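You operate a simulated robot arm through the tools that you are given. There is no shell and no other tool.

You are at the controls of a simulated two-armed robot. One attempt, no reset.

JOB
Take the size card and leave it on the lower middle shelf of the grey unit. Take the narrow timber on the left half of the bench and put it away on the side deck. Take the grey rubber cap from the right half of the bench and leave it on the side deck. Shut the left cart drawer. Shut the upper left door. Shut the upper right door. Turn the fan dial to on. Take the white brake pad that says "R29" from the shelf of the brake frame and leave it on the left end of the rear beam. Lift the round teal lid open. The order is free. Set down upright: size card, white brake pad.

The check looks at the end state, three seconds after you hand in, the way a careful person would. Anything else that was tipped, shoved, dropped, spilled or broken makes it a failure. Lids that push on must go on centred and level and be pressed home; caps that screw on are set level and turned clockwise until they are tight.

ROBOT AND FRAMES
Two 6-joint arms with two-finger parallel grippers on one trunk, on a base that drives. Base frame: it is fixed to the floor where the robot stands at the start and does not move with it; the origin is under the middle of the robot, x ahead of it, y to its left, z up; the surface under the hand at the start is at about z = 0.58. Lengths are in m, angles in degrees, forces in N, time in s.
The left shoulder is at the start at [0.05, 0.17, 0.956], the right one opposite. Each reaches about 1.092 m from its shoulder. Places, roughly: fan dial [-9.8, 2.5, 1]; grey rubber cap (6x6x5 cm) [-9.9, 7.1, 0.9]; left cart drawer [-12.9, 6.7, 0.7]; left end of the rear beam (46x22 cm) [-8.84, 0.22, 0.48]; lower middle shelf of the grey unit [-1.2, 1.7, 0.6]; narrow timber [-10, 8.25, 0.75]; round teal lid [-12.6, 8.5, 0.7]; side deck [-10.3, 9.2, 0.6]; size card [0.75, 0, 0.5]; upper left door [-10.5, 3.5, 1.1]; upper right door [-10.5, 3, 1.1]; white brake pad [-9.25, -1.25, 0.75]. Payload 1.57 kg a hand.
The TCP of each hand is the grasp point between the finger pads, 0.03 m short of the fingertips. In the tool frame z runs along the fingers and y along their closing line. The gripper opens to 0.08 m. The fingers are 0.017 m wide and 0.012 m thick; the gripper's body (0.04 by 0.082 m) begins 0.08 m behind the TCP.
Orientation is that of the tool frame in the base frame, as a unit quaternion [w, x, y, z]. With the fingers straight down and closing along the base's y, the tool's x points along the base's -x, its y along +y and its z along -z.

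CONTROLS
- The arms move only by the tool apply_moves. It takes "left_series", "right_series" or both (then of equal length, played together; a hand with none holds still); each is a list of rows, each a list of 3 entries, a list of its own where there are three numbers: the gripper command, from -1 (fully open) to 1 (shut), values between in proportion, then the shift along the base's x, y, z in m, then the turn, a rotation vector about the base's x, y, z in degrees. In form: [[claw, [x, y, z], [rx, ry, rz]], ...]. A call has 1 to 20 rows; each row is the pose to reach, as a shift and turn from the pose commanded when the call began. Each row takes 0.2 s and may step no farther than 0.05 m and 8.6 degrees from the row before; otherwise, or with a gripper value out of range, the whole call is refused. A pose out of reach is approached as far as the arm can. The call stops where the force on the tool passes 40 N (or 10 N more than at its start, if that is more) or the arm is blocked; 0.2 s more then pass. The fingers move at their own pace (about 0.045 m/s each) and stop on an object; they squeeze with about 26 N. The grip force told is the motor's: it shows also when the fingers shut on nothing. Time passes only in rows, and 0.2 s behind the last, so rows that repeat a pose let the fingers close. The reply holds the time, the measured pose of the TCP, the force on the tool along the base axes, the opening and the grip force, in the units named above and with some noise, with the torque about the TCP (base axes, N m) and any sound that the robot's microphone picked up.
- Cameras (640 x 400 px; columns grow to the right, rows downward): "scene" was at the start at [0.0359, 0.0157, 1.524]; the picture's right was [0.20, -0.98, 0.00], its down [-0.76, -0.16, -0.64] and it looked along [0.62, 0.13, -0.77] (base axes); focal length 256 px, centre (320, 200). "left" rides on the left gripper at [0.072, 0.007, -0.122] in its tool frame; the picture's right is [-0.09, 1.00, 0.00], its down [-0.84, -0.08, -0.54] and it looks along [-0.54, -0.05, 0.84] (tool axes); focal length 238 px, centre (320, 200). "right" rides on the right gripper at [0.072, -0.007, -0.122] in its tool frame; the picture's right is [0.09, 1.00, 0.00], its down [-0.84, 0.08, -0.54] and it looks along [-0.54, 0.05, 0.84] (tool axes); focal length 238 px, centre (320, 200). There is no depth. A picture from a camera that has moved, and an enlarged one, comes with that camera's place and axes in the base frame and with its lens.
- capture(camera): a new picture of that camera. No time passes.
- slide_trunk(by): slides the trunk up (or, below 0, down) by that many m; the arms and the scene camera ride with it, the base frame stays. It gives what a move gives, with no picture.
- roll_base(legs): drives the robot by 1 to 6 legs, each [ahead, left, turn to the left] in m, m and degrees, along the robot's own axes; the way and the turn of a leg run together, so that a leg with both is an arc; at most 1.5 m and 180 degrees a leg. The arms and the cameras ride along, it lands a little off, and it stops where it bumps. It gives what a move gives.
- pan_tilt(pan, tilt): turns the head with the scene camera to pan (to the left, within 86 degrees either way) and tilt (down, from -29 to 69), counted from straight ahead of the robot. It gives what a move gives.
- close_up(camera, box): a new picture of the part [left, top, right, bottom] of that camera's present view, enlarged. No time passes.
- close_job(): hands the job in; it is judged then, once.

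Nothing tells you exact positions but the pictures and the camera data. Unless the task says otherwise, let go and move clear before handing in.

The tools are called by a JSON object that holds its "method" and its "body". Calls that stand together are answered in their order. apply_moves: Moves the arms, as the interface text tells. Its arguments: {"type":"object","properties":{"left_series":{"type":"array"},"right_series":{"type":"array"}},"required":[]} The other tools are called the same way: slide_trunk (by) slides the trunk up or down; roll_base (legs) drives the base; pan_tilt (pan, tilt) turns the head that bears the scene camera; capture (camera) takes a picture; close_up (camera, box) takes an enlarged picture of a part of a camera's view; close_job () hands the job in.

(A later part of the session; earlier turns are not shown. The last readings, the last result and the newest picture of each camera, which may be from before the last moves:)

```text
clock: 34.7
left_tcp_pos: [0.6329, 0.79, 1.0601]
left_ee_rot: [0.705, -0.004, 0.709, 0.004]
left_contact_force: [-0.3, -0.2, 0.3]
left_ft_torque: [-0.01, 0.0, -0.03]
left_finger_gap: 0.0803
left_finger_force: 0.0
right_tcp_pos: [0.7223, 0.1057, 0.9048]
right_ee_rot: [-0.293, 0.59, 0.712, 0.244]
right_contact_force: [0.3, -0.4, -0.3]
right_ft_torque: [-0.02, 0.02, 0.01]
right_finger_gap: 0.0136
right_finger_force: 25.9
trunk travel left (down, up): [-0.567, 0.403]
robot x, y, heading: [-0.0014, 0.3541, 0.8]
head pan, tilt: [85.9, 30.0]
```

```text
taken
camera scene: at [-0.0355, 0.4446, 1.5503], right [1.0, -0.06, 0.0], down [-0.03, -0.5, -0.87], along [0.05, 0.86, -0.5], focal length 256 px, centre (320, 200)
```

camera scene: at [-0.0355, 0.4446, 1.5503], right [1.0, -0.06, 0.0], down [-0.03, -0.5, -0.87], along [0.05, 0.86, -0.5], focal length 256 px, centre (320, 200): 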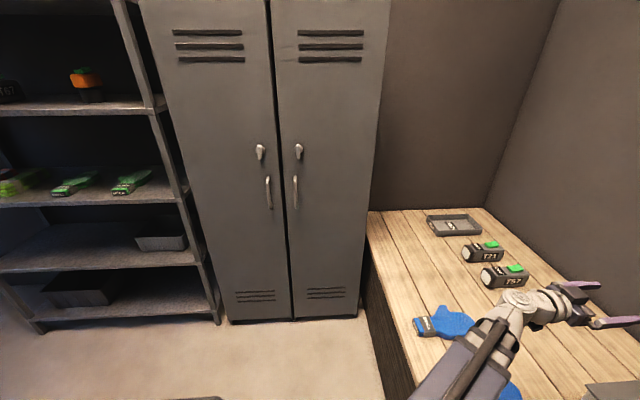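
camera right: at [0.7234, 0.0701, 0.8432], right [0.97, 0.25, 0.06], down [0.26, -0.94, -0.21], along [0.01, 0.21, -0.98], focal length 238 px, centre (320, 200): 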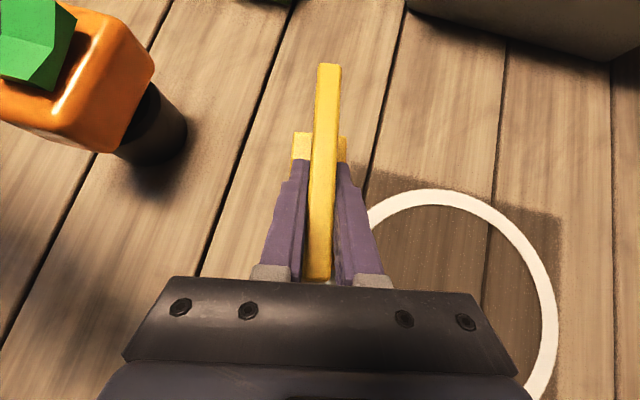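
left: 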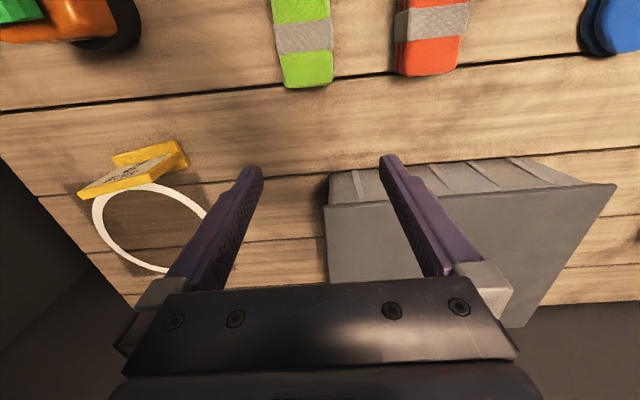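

There's a pale box close behind on the right that may be part of the robot or a separate object. I'll compare both sides with a steeper tilt.

{"method": "pan_tilt", "body": {"pan": 86, "tilt": 55}}

{"method": "capture", "body": {"camera": "scene"}}

{"method": "pan_tilt", "body": {"pan": -86, "tilt": 60}}

{"method": "capture", "body": {"camera": "scene"}}

```text
clock: 35.6
left_tcp_pos: [0.6328, 0.7909, 1.06]
left_ee_rot: [0.705, -0.006, 0.709, 0.005]
left_contact_force: [0.7, 0.7, 0.4]
left_ft_torque: [0.01, 0.0, 0.0]
left_finger_gap: 0.0799
left_finger_force: 0.1
right_tcp_pos: [0.7219, 0.1063, 0.9048]
right_ee_rot: [-0.293, 0.59, 0.712, 0.243]
right_contact_force: [-0.1, 0.0, -0.5]
right_ft_torque: [0.02, -0.01, 0.01]
right_finger_gap: 0.0136
right_finger_force: 25.8
trunk travel left (down, up): [-0.567, 0.403]
robot x, y, heading: [-0.0039, 0.3546, 0.9]
head pan, tilt: [85.9, 55.0]
```

```text
taken
camera scene: at [-0.0367, 0.4263, 1.5144], right [1.0, -0.06, 0.0], down [-0.05, -0.82, -0.57], along [0.03, 0.57, -0.82], focal length 256 px, centre (320, 200)
```

scene: 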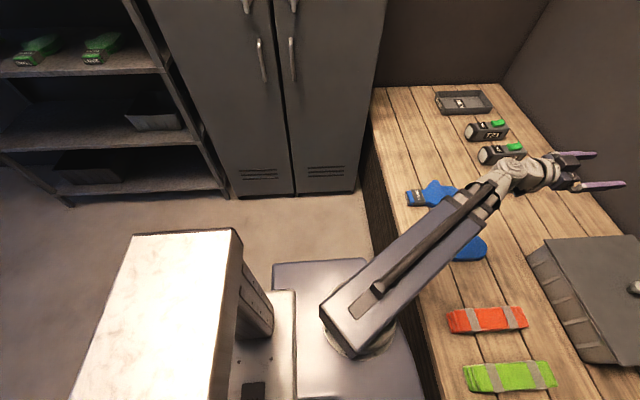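

```text
clock: 38.2
left_tcp_pos: [0.6339, 0.7906, 1.0614]
left_ee_rot: [0.705, -0.004, 0.709, 0.004]
left_contact_force: [-0.6, -0.3, -0.2]
left_ft_torque: [0.0, 0.0, -0.01]
left_finger_gap: 0.0799
left_finger_force: 0.0
right_tcp_pos: [0.7214, 0.106, 0.9064]
right_ee_rot: [-0.293, 0.59, 0.712, 0.244]
right_contact_force: [0.1, -0.2, -0.9]
right_ft_torque: [-0.01, 0.0, 0.0]
right_finger_gap: 0.0136
right_finger_force: 26.3
trunk travel left (down, up): [-0.567, 0.403]
robot x, y, heading: [0.0008, 0.3582, 0.4]
head pan, tilt: [-85.9, 60.0]
```

```text
taken
camera scene: at [-0.0354, 0.2879, 1.5082], right [-1.0, -0.08, 0.0], down [-0.07, 0.86, -0.5], along [0.04, -0.5, -0.87], focal length 256 px, centre (320, 200)
```

scene: 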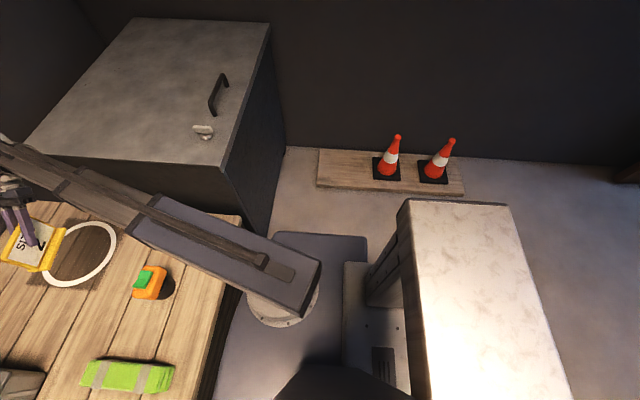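

That pale box is the robot's own column, symmetric on both sides, and the floor behind looks open. Now I turn the right hand so its fingers (and the card) point forward, retracting it at the same time.

{"method": "apply_moves", "body": {"right_series": [[1, [-0.004, 0.007, 0], [0, 0, -8.4]], [1, [-0.008, 0.014, 0], [0, 0, -16.8]], [1, [-0.012, 0.021, 0], [0, 0, -25.2]], [1, [-0.016, 0.028, 0], [0, 0, -33.6]], [1, [-0.02, 0.035, 0], [0, 0, -42]], [1, [-0.024, 0.042, 0], [0, 0, -50.4]], [1, [-0.028, 0.049, 0], [0, 0, -58.8]], [1, [-0.032, 0.056, 0], [0, 0, -67.2]], [1, [-0.036, 0.063, 0], [0, 0, -75.6]], [1, [-0.04, 0.07, 0], [0, 0, -84]], [1, [-0.04, 0.077, 0], [0, 0, -92.4]], [1, [-0.04, 0.084, 0], [0, 0, -100.5]]]}}

{"method": "pan_tilt", "body": {"pan": -10, "tilt": 45}}

{"method": "capture", "body": {"camera": "scene"}}

{"method": "capture", "body": {"camera": "right"}}

```text
clock: 40.8
left_tcp_pos: [0.6333, 0.7894, 1.0603]
left_ee_rot: [0.706, -0.005, 0.709, 0.005]
left_contact_force: [0.4, 0.5, -0.1]
left_ft_torque: [-0.03, 0.02, 0.0]
left_finger_gap: 0.0801
left_finger_force: 0.0
right_tcp_pos: [0.6818, 0.1786, 0.906]
right_ee_rot: [-0.012, 0.924, 0.027, 0.381]
right_contact_force: [0.7, -0.6, -0.8]
right_ft_torque: [-0.04, 0.03, -0.02]
right_finger_gap: 0.0139
right_finger_force: 25.8
right hand out of reach, approached as far as the arm can: row 12
trunk travel left (down, up): [-0.567, 0.403]
robot x, y, heading: [-0.0015, 0.3547, 0.6]
head pan, tilt: [-85.9, 60.0]
```

```text
clock: 42.3
left_tcp_pos: [0.6336, 0.7893, 1.0603]
left_ee_rot: [0.706, -0.005, 0.708, 0.004]
left_contact_force: [-0.3, 0.6, -0.4]
left_ft_torque: [-0.03, 0.02, 0.04]
left_finger_gap: 0.08
left_finger_force: 0.0
right_tcp_pos: [0.6832, 0.1792, 0.9048]
right_ee_rot: [-0.012, 0.924, 0.026, 0.382]
right_contact_force: [0.4, 0.1, -0.7]
right_ft_torque: [0.0, 0.01, -0.01]
right_finger_gap: 0.014
right_finger_force: 26.4
trunk travel left (down, up): [-0.567, 0.403]
robot x, y, heading: [-0.0004, 0.3556, 0.3]
head pan, tilt: [-10.0, 45.0]
```

```text
taken
camera scene: at [0.0393, 0.3411, 1.5277], right [-0.16, -0.99, 0.0], down [-0.7, 0.12, -0.71], along [0.7, -0.12, -0.71], focal length 256 px, centre (320, 200)
```

scene: 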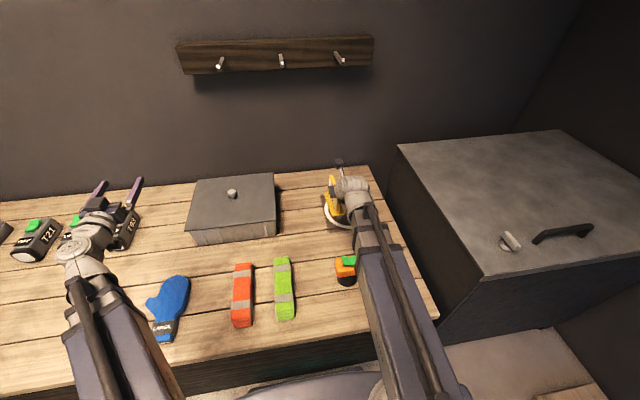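

```text
taken
camera right: at [0.6477, 0.1826, 1.0435], right [0.12, -0.99, 0.06], down [-0.97, -0.14, -0.21], along [0.21, -0.04, -0.98], focal length 238 px, centre (320, 200)
```

right: 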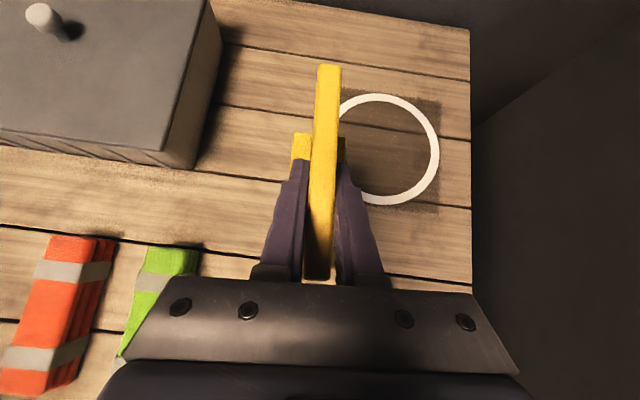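

The card now points forward from the right hand. Reversing from the bench, then turning toward the grey unit.

{"method": "roll_base", "body": {"legs": [[-0.6, 0, 0], [0, 0, 90]]}}

{"method": "pan_tilt", "body": {"pan": 30, "tilt": 30}}

{"method": "capture", "body": {"camera": "scene"}}

{"method": "pan_tilt", "body": {"pan": 86, "tilt": 15}}

{"method": "capture", "body": {"camera": "scene"}}

```text
clock: 49.6
left_tcp_pos: [-1.0731, 0.9504, 1.061]
left_ee_rot: [-0.481, 0.519, -0.483, -0.516]
left_contact_force: [-0.3, -0.3, 0.7]
left_ft_torque: [0.02, 0.01, 0.03]
left_finger_gap: 0.08
left_finger_force: 0.1
right_tcp_pos: [-0.4643, 1.0356, 0.9046]
right_ee_rot: [-0.286, 0.615, 0.69, 0.253]
right_contact_force: [0.4, 0.1, -1.5]
right_ft_torque: [-0.02, 0.01, -0.02]
right_finger_gap: 0.0139
right_finger_force: 26.3
trunk travel left (down, up): [-0.567, 0.403]
robot x, y, heading: [-0.6012, 0.341, 93.7]
head pan, tilt: [-10.0, 45.0]
```

```text
clock: 50.6
left_tcp_pos: [-1.0743, 0.9515, 1.0604]
left_ee_rot: [-0.482, 0.518, -0.484, -0.515]
left_contact_force: [0.3, -0.5, 0.7]
left_ft_torque: [0.0, -0.03, 0.0]
left_finger_gap: 0.0798
left_finger_force: 0.0
right_tcp_pos: [-0.4647, 1.0351, 0.9054]
right_ee_rot: [-0.285, 0.615, 0.69, 0.253]
right_contact_force: [0.8, -0.3, -1.6]
right_ft_torque: [0.0, -0.01, 0.03]
right_finger_gap: 0.0137
right_finger_force: 25.8
trunk travel left (down, up): [-0.567, 0.403]
robot x, y, heading: [-0.6042, 0.3426, 93.9]
head pan, tilt: [30.0, 30.0]
```

```text
taken
camera scene: at [-0.6492, 0.3775, 1.5503], right [0.83, 0.56, 0.0], down [0.28, -0.42, -0.87], along [-0.48, 0.72, -0.5], focal length 256 px, centre (320, 200)
```

scene: 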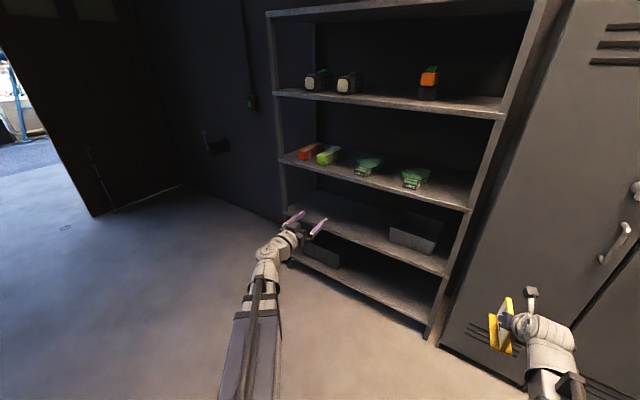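

```text
clock: 51.9
left_tcp_pos: [-1.0736, 0.9511, 1.0608]
left_ee_rot: [-0.481, 0.519, -0.483, -0.515]
left_contact_force: [0.9, 0.3, -1.0]
left_ft_torque: [-0.03, 0.03, 0.03]
left_finger_gap: 0.0799
left_finger_force: 0.1
right_tcp_pos: [-0.4643, 1.0352, 0.9062]
right_ee_rot: [-0.286, 0.615, 0.69, 0.253]
right_contact_force: [0.8, 0.0, -1.2]
right_ft_torque: [0.01, 0.01, -0.02]
right_finger_gap: 0.0135
right_finger_force: 26.1
trunk travel left (down, up): [-0.567, 0.403]
robot x, y, heading: [-0.5961, 0.3465, 93.8]
head pan, tilt: [85.9, 15.0]
```

```text
taken
camera scene: at [-0.6923, 0.3028, 1.5745], right [0.0, 1.0, 0.0], down [0.26, 0.0, -0.97], along [-0.97, 0.0, -0.26], focal length 256 px, centre (320, 200)
```

scene: 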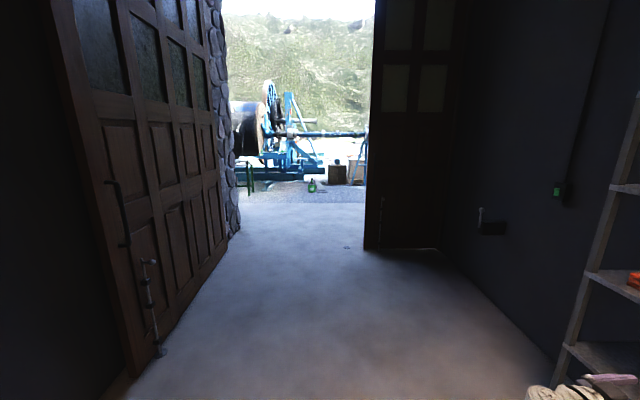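

The unit spans x of about -1.82 to -0.60 with its front at y of about 1.55. Its lower middle shelf holds one grey box on the right and is free to the left of that. I'll line up so the right hand faces x of about -1.25.

{"method": "roll_base", "body": {"legs": [[0, 0, -3.8], [0, 0.82, 0], [0.36, 0, 0]]}}

{"method": "pan_tilt", "body": {"pan": -5, "tilt": 40}}

{"method": "capture", "body": {"camera": "scene"}}

{"method": "capture", "body": {"camera": "left"}}

```text
clock: 58.6
left_tcp_pos: [-1.8747, 1.3247, 1.0588]
left_ee_rot: [-0.493, 0.507, -0.495, -0.505]
left_contact_force: [-0.2, 0.1, -0.4]
left_ft_torque: [0.04, -0.02, 0.06]
left_finger_gap: 0.0798
left_finger_force: 0.0
right_tcp_pos: [-1.2622, 1.3803, 0.9059]
right_ee_rot: [-0.28, 0.631, 0.676, 0.259]
right_contact_force: [-0.3, -0.4, -0.6]
right_ft_torque: [-0.01, -0.01, -0.02]
right_finger_gap: 0.0134
right_finger_force: 25.7
trunk travel left (down, up): [-0.567, 0.403]
robot x, y, heading: [-1.4298, 0.699, 91.3]
head pan, tilt: [85.9, 15.0]
```

```text
clock: 60.3
left_tcp_pos: [-1.8742, 1.3243, 1.0612]
left_ee_rot: [-0.493, 0.508, -0.495, -0.504]
left_contact_force: [0.1, -0.6, -0.1]
left_ft_torque: [-0.03, -0.02, 0.01]
left_finger_gap: 0.0802
left_finger_force: 0.2
right_tcp_pos: [-1.2628, 1.3805, 0.9061]
right_ee_rot: [-0.281, 0.63, 0.676, 0.26]
right_contact_force: [-1.1, -0.5, -1.8]
right_ft_torque: [-0.05, 0.0, -0.03]
right_finger_gap: 0.0138
right_finger_force: 26.0
trunk travel left (down, up): [-0.567, 0.403]
robot x, y, heading: [-1.4333, 0.6936, 91.2]
head pan, tilt: [-5.0, 40.0]
```

```text
taken
camera scene: at [-1.4239, 0.7401, 1.535], right [1.0, -0.06, 0.0], down [-0.04, -0.64, -0.77], along [0.05, 0.76, -0.64], focal length 256 px, centre (320, 200)
```

scene: 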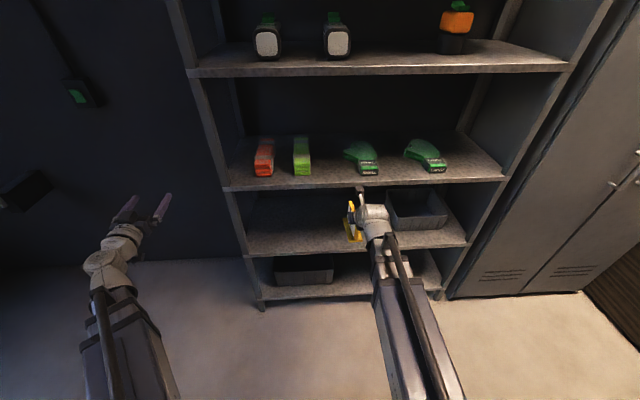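

```text
taken
camera left: at [-1.8776, 1.2018, 0.9879], right [-1.0, -0.02, 0.09], down [0.09, -0.54, 0.84], along [0.03, 0.84, 0.54], focal length 238 px, centre (320, 200)
```

left: 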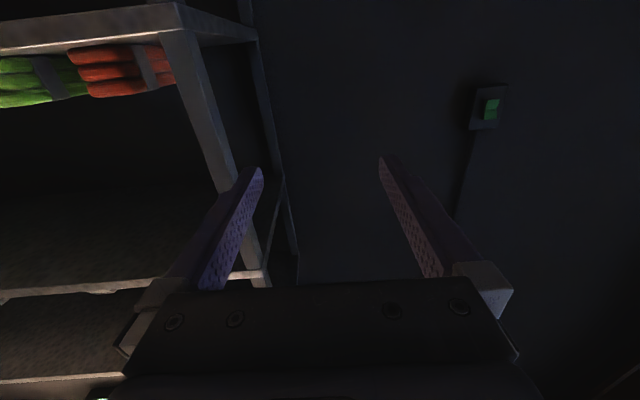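

The shelf is clearly visible with free space to the left of its grey box. I'll zoom in to get its height and the clearance above.

{"method": "close_up", "body": {"camera": "scene", "box": [210, 160, 370, 270]}}

{"method": "close_up", "body": {"camera": "scene", "box": [360, 150, 520, 260]}}

{"method": "capture", "body": {"camera": "right"}}

```text
3.64 times, centred on (290, 215) of scene
camera zoom: at [-1.4239, 0.7401, 1.535], right [1.0, -0.06, 0.0], down [-0.04, -0.64, -0.77], along [0.05, 0.76, -0.64], focal length 932 px, centre (429, 146)
```

zoom: 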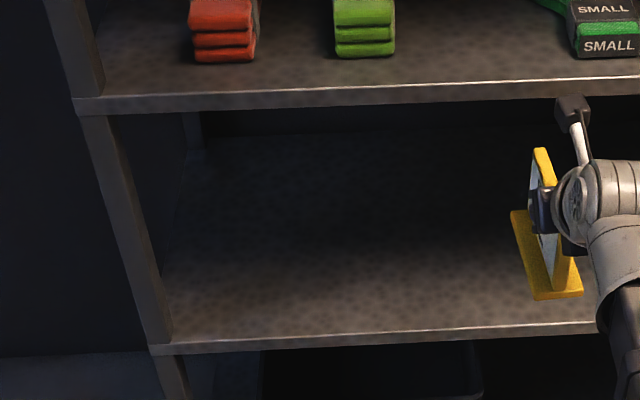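

```text
3.64 times, centred on (440, 205) of scene
camera zoom: at [-1.4239, 0.7401, 1.535], right [1.0, -0.06, 0.0], down [-0.04, -0.64, -0.77], along [0.05, 0.76, -0.64], focal length 932 px, centre (-116, 182)
```

zoom: 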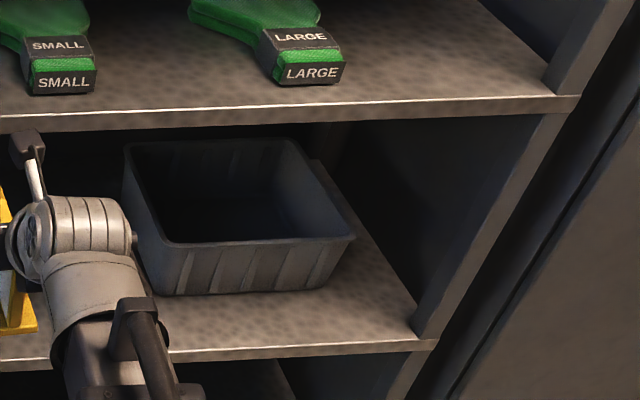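

```text
taken
camera right: at [-1.266, 1.3456, 1.0434], right [0.99, 0.14, 0.06], down [0.15, -0.97, -0.21], along [0.03, 0.21, -0.98], focal length 238 px, centre (320, 200)
```

right: 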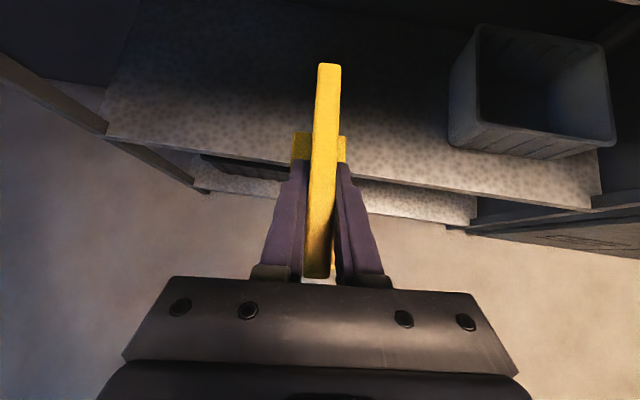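

The free area left of the grey bin is where the card goes. I'll lower the trunk in front of the unit first and then measure the shelf height from the lower viewpoint.

{"method": "slide_trunk", "body": {"by": -0.22}}

{"method": "capture", "body": {"camera": "right"}}

{"method": "capture", "body": {"camera": "scene"}}

{"method": "capture", "body": {"camera": "left"}}

```text
clock: 62.6
left_tcp_pos: [-1.8733, 1.3249, 0.8408]
left_ee_rot: [-0.493, 0.508, -0.495, -0.504]
left_contact_force: [-0.3, 1.0, -0.2]
left_ft_torque: [-0.03, -0.01, 0.01]
left_finger_gap: 0.08
left_finger_force: 0.0
right_tcp_pos: [-1.2631, 1.3805, 0.686]
right_ee_rot: [-0.28, 0.631, 0.676, 0.26]
right_contact_force: [0.3, -0.9, -0.7]
right_ft_torque: [-0.03, -0.02, 0.01]
right_finger_gap: 0.0136
right_finger_force: 25.3
trunk travel left (down, up): [-0.347, 0.623]
robot x, y, heading: [-1.4299, 0.696, 91.4]
head pan, tilt: [-5.0, 40.0]
```

```text
taken
camera right: at [-1.266, 1.3455, 0.8235], right [0.99, 0.14, 0.06], down [0.15, -0.97, -0.21], along [0.03, 0.21, -0.98], focal length 238 px, centre (320, 200)
```

right: 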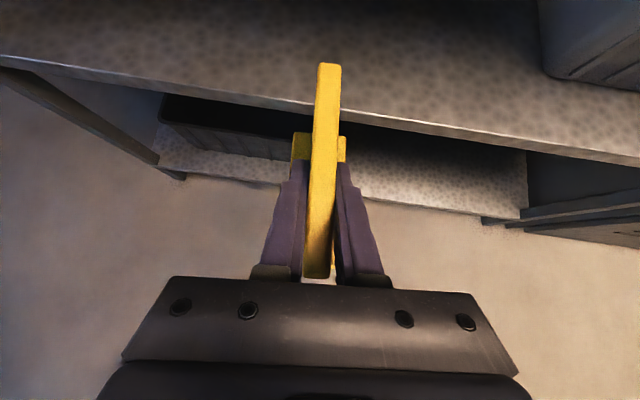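

```text
taken
camera scene: at [-1.4238, 0.7401, 1.315], right [1.0, -0.06, 0.0], down [-0.04, -0.64, -0.77], along [0.05, 0.76, -0.64], focal length 256 px, centre (320, 200)
```

scene: 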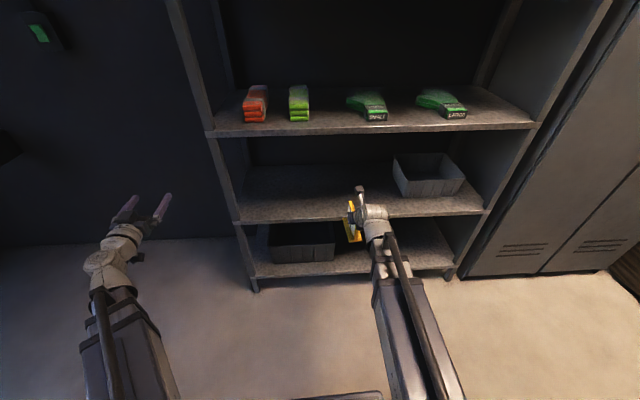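

```text
taken
camera left: at [-1.8776, 1.2018, 0.768], right [-1.0, -0.02, 0.09], down [0.09, -0.54, 0.84], along [0.03, 0.84, 0.54], focal length 238 px, centre (320, 200)
```

left: 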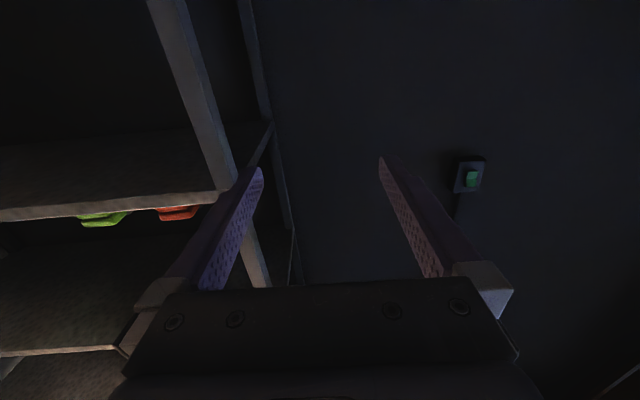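

I need sharper edge readings, so I'll enlarge the shelf edge in both views.

{"method": "close_up", "body": {"camera": "right", "box": [340, 60, 500, 170]}}

{"method": "close_up", "body": {"camera": "scene", "box": [220, 110, 380, 240]}}

```text
3.64 times, centred on (420, 115) of right
camera zoom: at [-1.266, 1.3455, 0.8235], right [0.99, 0.14, 0.06], down [0.15, -0.97, -0.21], along [0.03, 0.21, -0.98], focal length 867 px, centre (-44, 509)
```

zoom: 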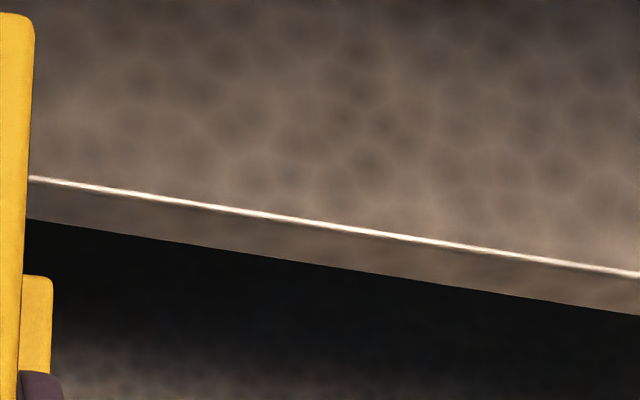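

```text
3.08 times, centred on (300, 175) of scene
camera zoom: at [-1.4238, 0.7401, 1.315], right [1.0, -0.06, 0.0], down [-0.04, -0.64, -0.77], along [0.05, 0.76, -0.64], focal length 789 px, centre (382, 277)
```

zoom: 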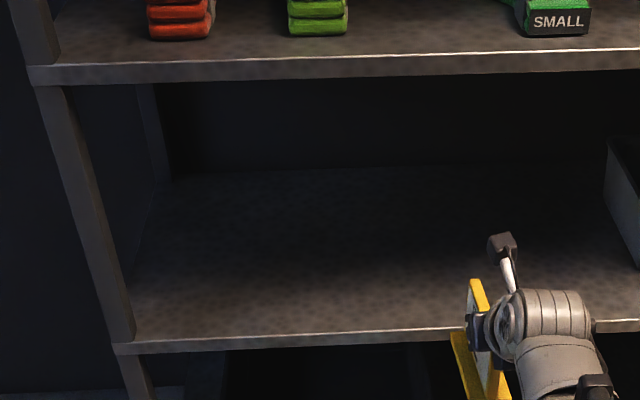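

The shelf top is at z of about 0.553, its front edge at y of about 1.525 and the board above starts at 0.937. I'll lower slightly and slide the card in over the shelf with about 2–3 cm under its foot.

{"method": "slide_trunk", "body": {"by": -0.018}}

{"method": "apply_moves", "body": {"right_series": [[1, [0, 0.045, 0], [0, 0, 0]], [1, [0, 0.09, 0], [0, 0, 0]], [1, [0, 0.135, 0], [0, 0, 0]], [1, [0, 0.18, 0], [0, 0, 0]], [1, [0, 0.225, 0], [0, 0, 0]], [1, [0, 0.27, 0], [0, 0, 0]], [1, [0, 0.29, 0], [0, 0, 0]]]}}

{"method": "capture", "body": {"camera": "right"}}

{"method": "capture", "body": {"camera": "scene"}}

```text
clock: 63.3
left_tcp_pos: [-1.873, 1.3251, 0.8224]
left_ee_rot: [-0.493, 0.508, -0.495, -0.504]
left_contact_force: [0.5, 0.1, 0.3]
left_ft_torque: [0.02, 0.01, 0.04]
left_finger_gap: 0.0802
left_finger_force: 0.1
right_tcp_pos: [-1.2634, 1.382, 0.6678]
right_ee_rot: [-0.28, 0.631, 0.676, 0.26]
right_contact_force: [0.4, 0.8, -0.9]
right_ft_torque: [0.0, -0.01, 0.01]
right_finger_gap: 0.0137
right_finger_force: 26.0
trunk travel left (down, up): [-0.329, 0.641]
robot x, y, heading: [-1.4294, 0.6944, 91.2]
head pan, tilt: [-5.0, 40.0]
```

```text
clock: 64.9
left_tcp_pos: [-1.875, 1.3246, 0.8226]
left_ee_rot: [-0.493, 0.507, -0.495, -0.505]
left_contact_force: [0.0, -0.4, 0.2]
left_ft_torque: [-0.01, 0.02, -0.03]
left_finger_gap: 0.08
left_finger_force: 0.0
right_tcp_pos: [-1.2644, 1.6709, 0.6668]
right_ee_rot: [-0.281, 0.627, 0.679, 0.258]
right_contact_force: [-0.9, 0.2, -1.3]
right_ft_torque: [-0.02, 0.01, 0.03]
right_finger_gap: 0.0135
right_finger_force: 26.3
trunk travel left (down, up): [-0.329, 0.641]
robot x, y, heading: [-1.4261, 0.6913, 91.3]
head pan, tilt: [-5.0, 40.0]
```

```text
taken
camera right: at [-1.2671, 1.6349, 0.8052], right [0.99, 0.14, 0.06], down [0.15, -0.97, -0.21], along [0.03, 0.21, -0.98], focal length 238 px, centre (320, 200)
```

right: 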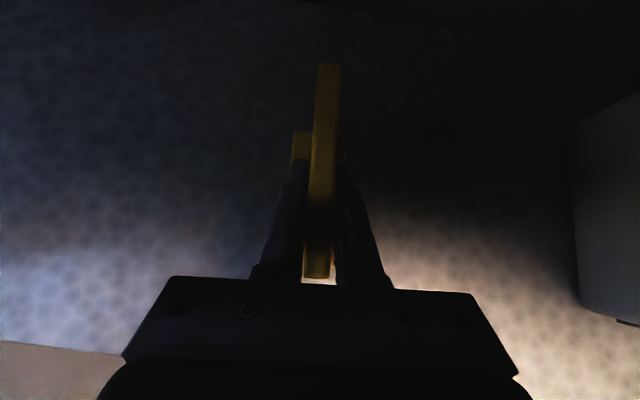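

```text
taken
camera scene: at [-1.4238, 0.7402, 1.297], right [1.0, -0.06, 0.0], down [-0.04, -0.64, -0.77], along [0.05, 0.76, -0.64], focal length 256 px, centre (320, 200)
```

scene: 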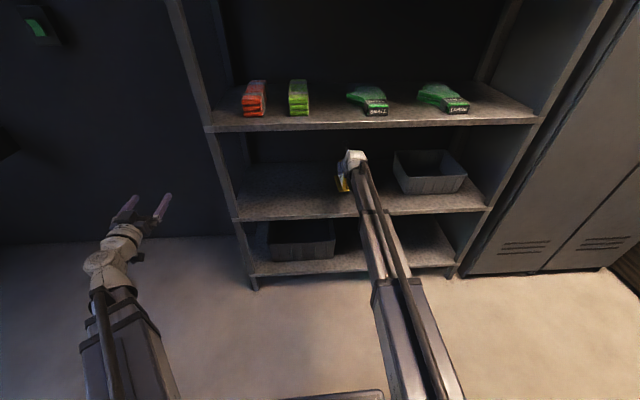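

The card is over the free shelf area. I'll lower it in small steps and watch the vertical force for contact.

{"method": "slide_trunk", "body": {"by": -0.03}}

{"method": "slide_trunk", "body": {"by": -0.005}}

{"method": "close_up", "body": {"camera": "scene", "box": [300, 130, 400, 210]}}

```text
clock: 65.6
left_tcp_pos: [-1.8747, 1.3244, 0.7921]
left_ee_rot: [-0.492, 0.508, -0.494, -0.505]
left_contact_force: [-0.1, -0.9, -0.3]
left_ft_torque: [0.0, 0.01, -0.01]
left_finger_gap: 0.0798
left_finger_force: 0.2
right_tcp_pos: [-1.2641, 1.6691, 0.6379]
right_ee_rot: [-0.282, 0.627, 0.679, 0.257]
right_contact_force: [0.1, 0.0, -1.0]
right_ft_torque: [-0.02, 0.02, -0.01]
right_finger_gap: 0.0136
right_finger_force: 26.1
trunk travel left (down, up): [-0.299, 0.671]
robot x, y, heading: [-1.4307, 0.6964, 91.2]
head pan, tilt: [-5.0, 40.0]
```

```text
clock: 66.2
left_tcp_pos: [-1.8753, 1.3232, 0.7894]
left_ee_rot: [-0.493, 0.508, -0.494, -0.505]
left_contact_force: [0.0, -0.3, 0.6]
left_ft_torque: [0.02, 0.01, 0.02]
left_finger_gap: 0.0801
left_finger_force: 0.0
right_tcp_pos: [-1.265, 1.6706, 0.6355]
right_ee_rot: [-0.283, 0.627, 0.678, 0.26]
right_contact_force: [0.0, 2.8, 25.1]
right_ft_torque: [0.1, -0.15, -0.07]
right_finger_gap: 0.0137
right_finger_force: 26.2
trunk travel left (down, up): [-0.294, 0.676]
robot x, y, heading: [-1.4341, 0.6962, 91.6]
head pan, tilt: [-5.0, 40.0]
```

```text
5.00 times, centred on (350, 170) of scene
camera zoom: at [-1.4243, 0.7377, 1.2625], right [1.0, -0.06, 0.0], down [-0.04, -0.64, -0.77], along [0.05, 0.77, -0.64], focal length 1282 px, centre (170, 350)
```

zoom: 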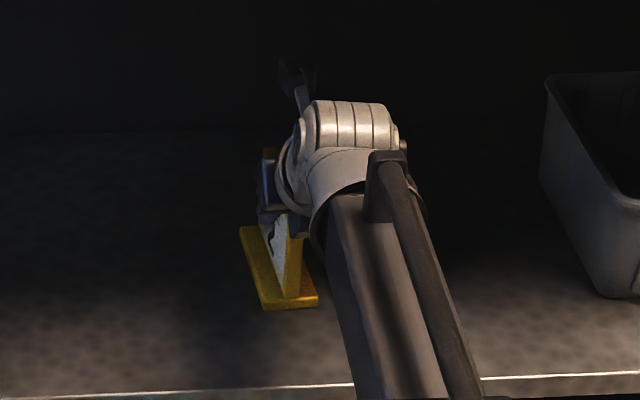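

Contact at 25 N: the card's foot is on the shelf. I'll ease off a touch and open the fingers.

{"method": "slide_trunk", "body": {"by": 0.002}}

{"method": "apply_moves", "body": {"right_series": [[0.6, [0, 0, 0], [0, 0, 0]], [0.2, [0, 0, 0], [0, 0, 0]], [-0.3, [0, 0, 0], [0, 0, 0]], [-1, [0, 0, 0], [0, 0, 0]], [-1, [0, 0, 0], [0, 0, 0]], [-1, [0, 0, 0], [0, 0, 0]]]}}

{"method": "capture", "body": {"camera": "right"}}

{"method": "close_up", "body": {"camera": "scene", "box": [300, 130, 400, 210]}}

```text
clock: 66.7
left_tcp_pos: [-1.8736, 1.3231, 0.7904]
left_ee_rot: [-0.493, 0.507, -0.494, -0.506]
left_contact_force: [-0.7, 0.5, 0.2]
left_ft_torque: [0.03, 0.02, -0.04]
left_finger_gap: 0.08
left_finger_force: 0.0
right_tcp_pos: [-1.265, 1.6695, 0.6345]
right_ee_rot: [-0.281, 0.627, 0.679, 0.258]
right_contact_force: [0.2, 3.9, 14.2]
right_ft_torque: [0.47, -0.1, -0.06]
right_finger_gap: 0.0138
right_finger_force: 25.6
trunk travel left (down, up): [-0.296, 0.674]
robot x, y, heading: [-1.4338, 0.6945, 91.1]
head pan, tilt: [-5.0, 40.0]
```

```text
clock: 68.1
left_tcp_pos: [-1.8742, 1.3238, 0.7892]
left_ee_rot: [-0.492, 0.508, -0.495, -0.504]
left_contact_force: [-0.3, -0.4, 0.1]
left_ft_torque: [0.01, 0.01, -0.02]
left_finger_gap: 0.0799
left_finger_force: 0.1
right_tcp_pos: [-1.2652, 1.6706, 0.6349]
right_ee_rot: [-0.281, 0.628, 0.679, 0.257]
right_contact_force: [0.4, -0.2, 0.0]
right_ft_torque: [0.02, 0.01, 0.0]
right_finger_gap: 0.0799
right_finger_force: 0.0
trunk travel left (down, up): [-0.296, 0.674]
robot x, y, heading: [-1.4307, 0.6955, 91.2]
head pan, tilt: [-5.0, 40.0]
```

```text
taken
camera right: at [-1.2671, 1.6343, 0.7724], right [0.99, 0.14, 0.06], down [0.15, -0.97, -0.21], along [0.03, 0.21, -0.98], focal length 238 px, centre (320, 200)
```

right: 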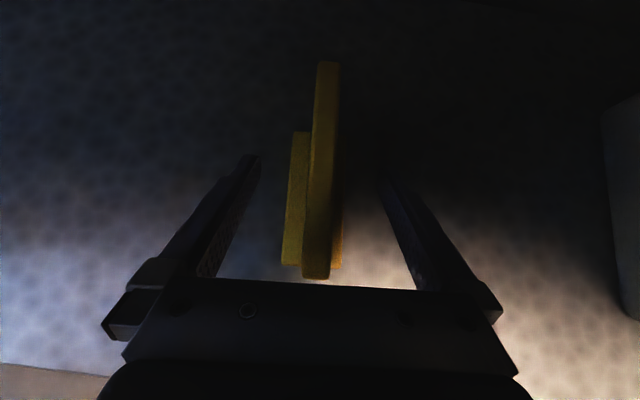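

```text
5.00 times, centred on (350, 170) of scene
camera zoom: at [-1.4238, 0.74, 1.264], right [1.0, -0.06, 0.0], down [-0.04, -0.64, -0.77], along [0.05, 0.76, -0.64], focal length 1282 px, centre (170, 350)
```

zoom: 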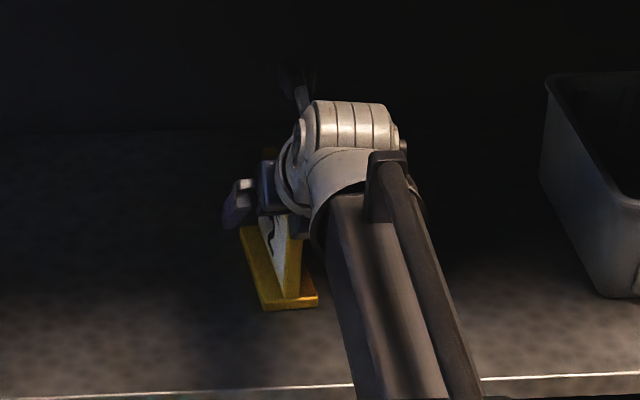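

The card is standing upright and free. I'll back the hand straight out along the card's plane and check.

{"method": "apply_moves", "body": {"right_series": [[-1, [0.003, -0.04, 0], [0, 0, 0]], [-1, [0.006, -0.08, 0], [0, 0, 0]], [-1, [0.009, -0.12, 0], [0, 0, 0]], [-1, [0.012, -0.165, 0], [0, 0, 0]], [-1, [0.012, -0.21, 0], [0, 0, 0]], [-1, [0.012, -0.255, 0], [0, 0, 0]], [-1, [0.012, -0.29, 0], [0, 0, 0]]]}}

{"method": "close_up", "body": {"camera": "scene", "box": [260, 110, 420, 220]}}

```text
clock: 69.7
left_tcp_pos: [-1.8741, 1.3248, 0.7895]
left_ee_rot: [-0.493, 0.507, -0.495, -0.505]
left_contact_force: [0.4, 0.3, -0.3]
left_ft_torque: [0.01, 0.03, -0.01]
left_finger_gap: 0.0801
left_finger_force: 0.1
right_tcp_pos: [-1.2532, 1.3796, 0.6349]
right_ee_rot: [-0.281, 0.628, 0.678, 0.257]
right_contact_force: [-0.5, 0.8, 0.2]
right_ft_torque: [0.0, -0.01, 0.0]
right_finger_gap: 0.0796
right_finger_force: 0.0
trunk travel left (down, up): [-0.296, 0.674]
robot x, y, heading: [-1.427, 0.6967, 91.3]
head pan, tilt: [-5.0, 40.0]
```

```text
3.64 times, centred on (340, 165) of scene
camera zoom: at [-1.4238, 0.74, 1.264], right [1.0, -0.06, 0.0], down [-0.04, -0.64, -0.77], along [0.05, 0.76, -0.64], focal length 932 px, centre (247, 327)
```

zoom: 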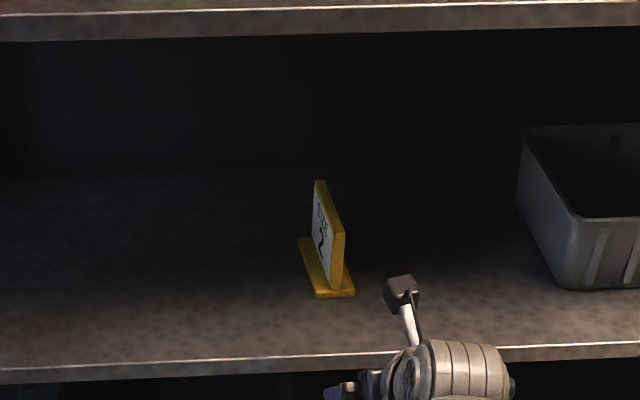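

The size card stands upright on the lower middle shelf, so that item is done. Next I raise the trunk, back away, and turn toward the open doorway in the -x direction.

{"method": "slide_trunk", "body": {"by": 0.3}}

{"method": "roll_base", "body": {"legs": [[-0.5, 0, 0], [0, 0, 88.7]]}}

{"method": "pan_tilt", "body": {"pan": 0, "tilt": 12}}

{"method": "capture", "body": {"camera": "scene"}}

```text
clock: 72.7
left_tcp_pos: [-1.8749, 1.3238, 1.0899]
left_ee_rot: [-0.493, 0.507, -0.495, -0.505]
left_contact_force: [0.7, -0.3, 0.0]
left_ft_torque: [0.01, -0.01, 0.0]
left_finger_gap: 0.0799
left_finger_force: 0.1
right_tcp_pos: [-1.2524, 1.3804, 0.9349]
right_ee_rot: [-0.282, 0.627, 0.679, 0.257]
right_contact_force: [-0.4, -0.4, -0.2]
right_ft_torque: [-0.02, 0.01, 0.0]
right_finger_gap: 0.08
right_finger_force: 0.0
trunk travel left (down, up): [-0.596, 0.374]
robot x, y, heading: [-1.43, 0.6958, 91.3]
head pan, tilt: [-5.0, 40.0]
```

```text
clock: 79.4
left_tcp_pos: [-2.0515, -0.2475, 1.0888]
left_ee_rot: [0.004, 0.709, 0.005, -0.705]
left_contact_force: [0.4, -1.3, 0.5]
left_ft_torque: [0.02, 0.01, 0.01]
left_finger_gap: 0.0799
left_finger_force: 0.0
right_tcp_pos: [-2.1043, 0.3745, 0.9355]
right_ee_rot: [-0.382, -0.033, 0.924, -0.016]
right_contact_force: [-0.6, -0.4, 0.1]
right_ft_torque: [0.03, 0.01, -0.01]
right_finger_gap: 0.08
right_finger_force: 0.1
trunk travel left (down, up): [-0.596, 0.374]
robot x, y, heading: [-1.4166, 0.1919, -179.2]
head pan, tilt: [-5.0, 40.0]
```

```text
clock: 80.4
left_tcp_pos: [-2.0523, -0.2476, 1.0896]
left_ee_rot: [0.006, 0.709, 0.006, -0.706]
left_contact_force: [0.6, -0.8, -0.4]
left_ft_torque: [0.0, 0.01, 0.04]
left_finger_gap: 0.0801
left_finger_force: 0.0
right_tcp_pos: [-2.1044, 0.3735, 0.9343]
right_ee_rot: [-0.381, -0.031, 0.924, -0.015]
right_contact_force: [-0.4, 0.9, -0.4]
right_ft_torque: [-0.02, 0.01, -0.04]
right_finger_gap: 0.0801
right_finger_force: 0.1
trunk travel left (down, up): [-0.596, 0.374]
robot x, y, heading: [-1.4206, 0.1887, -179.3]
head pan, tilt: [0.0, 12.0]
```

```text
taken
camera scene: at [-1.4715, 0.1902, 1.6083], right [-0.02, 1.0, 0.0], down [0.21, 0.0, -0.98], along [-0.98, -0.01, -0.21], focal length 256 px, centre (320, 200)
```

scene: 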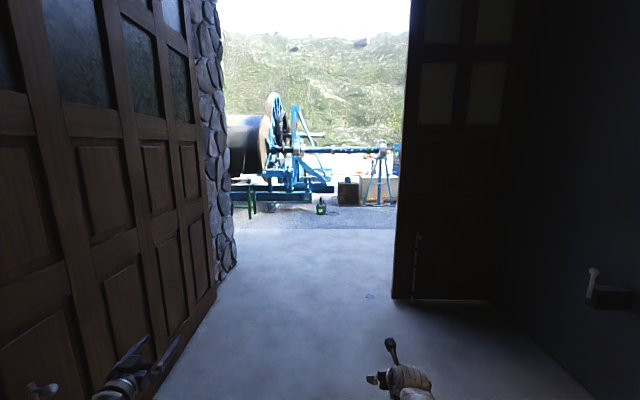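

The doorway spans y of about -1.05 to 0.92, and I'm lined up to pass near its middle. Driving out to about x = -5.5.

{"method": "roll_base", "body": {"legs": [[1.4, 0.13, 0], [1.4, 0.12, 0], [1.2, 0, 0]]}}

{"method": "capture", "body": {"camera": "scene"}}

{"method": "pan_tilt", "body": {"pan": -50, "tilt": 12}}

{"method": "capture", "body": {"camera": "scene"}}

{"method": "pan_tilt", "body": {"pan": 45, "tilt": 12}}

{"method": "capture", "body": {"camera": "scene"}}

```text
clock: 99.6
left_tcp_pos: [-6.0421, -0.5377, 1.0895]
left_ee_rot: [0.0, 0.709, 0.0, -0.705]
left_contact_force: [-0.8, -0.4, -0.2]
left_ft_torque: [0.01, -0.02, 0.01]
left_finger_gap: 0.0801
left_finger_force: 0.1
right_tcp_pos: [-6.0828, 0.0844, 0.9352]
right_ee_rot: [-0.38, -0.025, 0.924, -0.012]
right_contact_force: [0.1, 0.6, 0.0]
right_ft_torque: [0.02, 0.01, -0.02]
right_finger_gap: 0.0801
right_finger_force: 0.0
trunk travel left (down, up): [-0.596, 0.374]
robot x, y, heading: [-5.401, -0.1135, 179.7]
head pan, tilt: [0.0, 12.0]
```

```text
taken
camera scene: at [-5.4541, -0.1106, 1.6084], right [0.0, 1.0, 0.0], down [0.21, 0.0, -0.98], along [-0.98, 0.0, -0.21], focal length 256 px, centre (320, 200)
```

scene: 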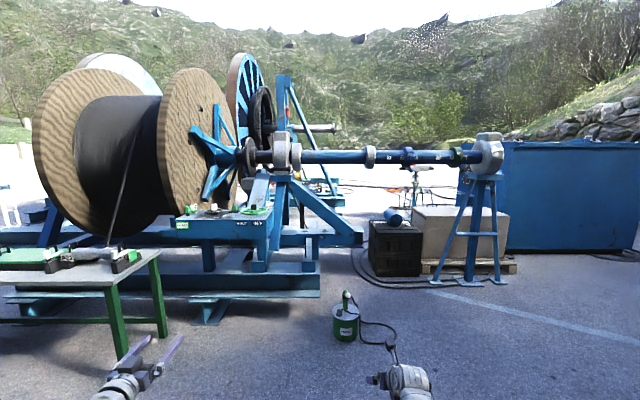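

```text
clock: 100.8
left_tcp_pos: [-6.0412, -0.5367, 1.0902]
left_ee_rot: [-0.001, 0.709, 0.0, -0.705]
left_contact_force: [0.3, 0.6, 0.2]
left_ft_torque: [0.02, -0.03, -0.02]
left_finger_gap: 0.0801
left_finger_force: 0.0
right_tcp_pos: [-6.0823, 0.0837, 0.9343]
right_ee_rot: [-0.381, -0.025, 0.924, -0.013]
right_contact_force: [0.7, 0.4, 0.0]
right_ft_torque: [0.0, 0.0, 0.0]
right_finger_gap: 0.08
right_finger_force: 0.1
trunk travel left (down, up): [-0.596, 0.374]
robot x, y, heading: [-5.4009, -0.1109, 180.1]
head pan, tilt: [-50.0, 12.0]
```

```text
taken
camera scene: at [-5.4203, -0.0393, 1.6084], right [0.77, 0.64, 0.0], down [0.13, -0.16, -0.98], along [-0.63, 0.75, -0.21], focal length 256 px, centre (320, 200)
```

scene: 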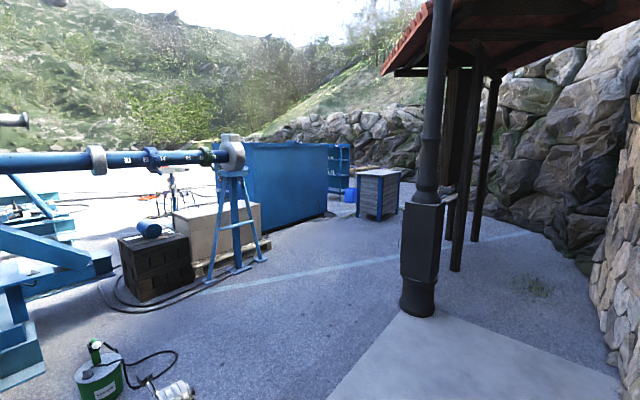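

```text
clock: 102.5
left_tcp_pos: [-6.0419, -0.538, 1.09]
left_ee_rot: [-0.002, 0.709, -0.001, -0.705]
left_contact_force: [-0.8, 0.2, -0.1]
left_ft_torque: [0.03, -0.01, 0.04]
left_finger_gap: 0.0801
left_finger_force: 0.1
right_tcp_pos: [-6.0838, 0.0839, 0.9348]
right_ee_rot: [-0.381, -0.025, 0.924, -0.013]
right_contact_force: [-0.3, 0.4, 0.4]
right_ft_torque: [0.01, 0.02, 0.03]
right_finger_gap: 0.0801
right_finger_force: 0.0
trunk travel left (down, up): [-0.596, 0.374]
robot x, y, heading: [-5.4005, -0.113, 179.9]
head pan, tilt: [45.0, 12.0]
```

```text
taken
camera scene: at [-5.4266, -0.1765, 1.6084], right [-0.71, 0.71, 0.0], down [0.15, 0.15, -0.98], along [-0.69, -0.69, -0.21], focal length 256 px, centre (320, 200)
```

scene: 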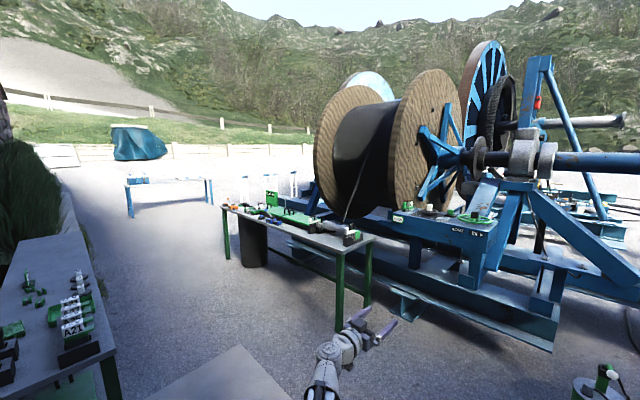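

I'm outside in a yard with a large blue winch with cable drums, tables, a blue container and crates. The brake frame and rear beam should be on the machine's far side, so I'll zoom in to plan the route.

{"method": "pan_tilt", "body": {"pan": 0, "tilt": 12}}

{"method": "close_up", "body": {"camera": "scene", "box": [150, 80, 360, 330]}}

{"method": "close_up", "body": {"camera": "scene", "box": [330, 120, 540, 300]}}

{"method": "pan_tilt", "body": {"pan": -50, "tilt": 12}}

{"method": "close_up", "body": {"camera": "scene", "box": [100, 110, 420, 310]}}

```text
clock: 103.6
left_tcp_pos: [-6.0421, -0.5382, 1.0899]
left_ee_rot: [-0.001, 0.709, 0.0, -0.705]
left_contact_force: [0.2, -0.8, -0.3]
left_ft_torque: [-0.01, 0.0, -0.04]
left_finger_gap: 0.0801
left_finger_force: 0.0
right_tcp_pos: [-6.083, 0.083, 0.9354]
right_ee_rot: [-0.381, -0.025, 0.924, -0.012]
right_contact_force: [-0.3, -0.2, 0.3]
right_ft_torque: [-0.02, -0.01, 0.01]
right_finger_gap: 0.0799
right_finger_force: 0.2
trunk travel left (down, up): [-0.596, 0.374]
robot x, y, heading: [-5.4016, -0.1124, 179.9]
head pan, tilt: [0.0, 12.0]
```

```text
1.60 times, centred on (255, 205) of scene
camera zoom: at [-5.4538, -0.1106, 1.6084], right [0.0, 1.0, 0.0], down [0.21, 0.0, -0.98], along [-0.98, 0.0, -0.21], focal length 410 px, centre (424, 192)
```

zoom: 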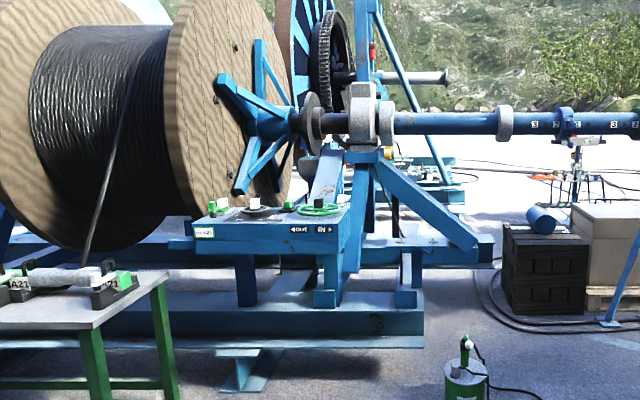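

```text
2.22 times, centred on (435, 210) of scene
camera zoom: at [-5.4538, -0.1106, 1.6084], right [0.0, 1.0, 0.0], down [0.21, 0.0, -0.98], along [-0.98, 0.0, -0.21], focal length 570 px, centre (64, 178)
```

zoom: 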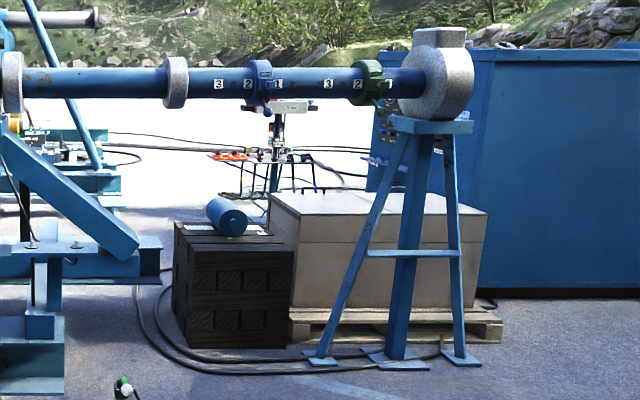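

```text
clock: 104.8
left_tcp_pos: [-6.0417, -0.5386, 1.0888]
left_ee_rot: [-0.001, 0.709, 0.0, -0.705]
left_contact_force: [-0.4, 1.2, 1.0]
left_ft_torque: [-0.02, 0.01, -0.01]
left_finger_gap: 0.0798
left_finger_force: 0.0
right_tcp_pos: [-6.0827, 0.0843, 0.9361]
right_ee_rot: [-0.381, -0.025, 0.924, -0.013]
right_contact_force: [0.0, 0.5, 1.0]
right_ft_torque: [-0.03, 0.03, -0.03]
right_finger_gap: 0.0799
right_finger_force: 0.1
trunk travel left (down, up): [-0.596, 0.374]
robot x, y, heading: [-5.3995, -0.1081, 180.3]
head pan, tilt: [-50.0, 12.0]
```

```text
2.00 times, centred on (260, 210) of scene
camera zoom: at [-5.4204, -0.0393, 1.6084], right [0.77, 0.64, 0.0], down [0.13, -0.16, -0.98], along [-0.63, 0.75, -0.21], focal length 513 px, centre (440, 180)
```

zoom: 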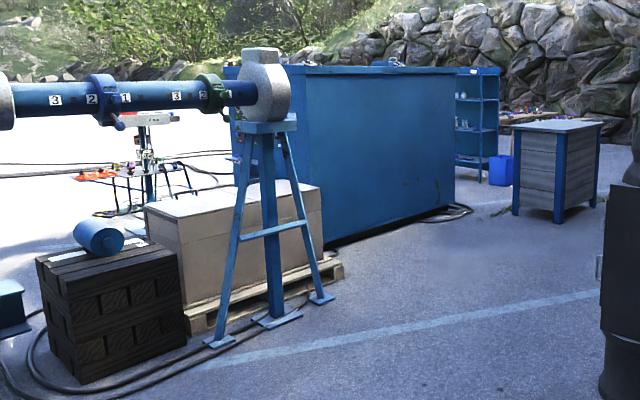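

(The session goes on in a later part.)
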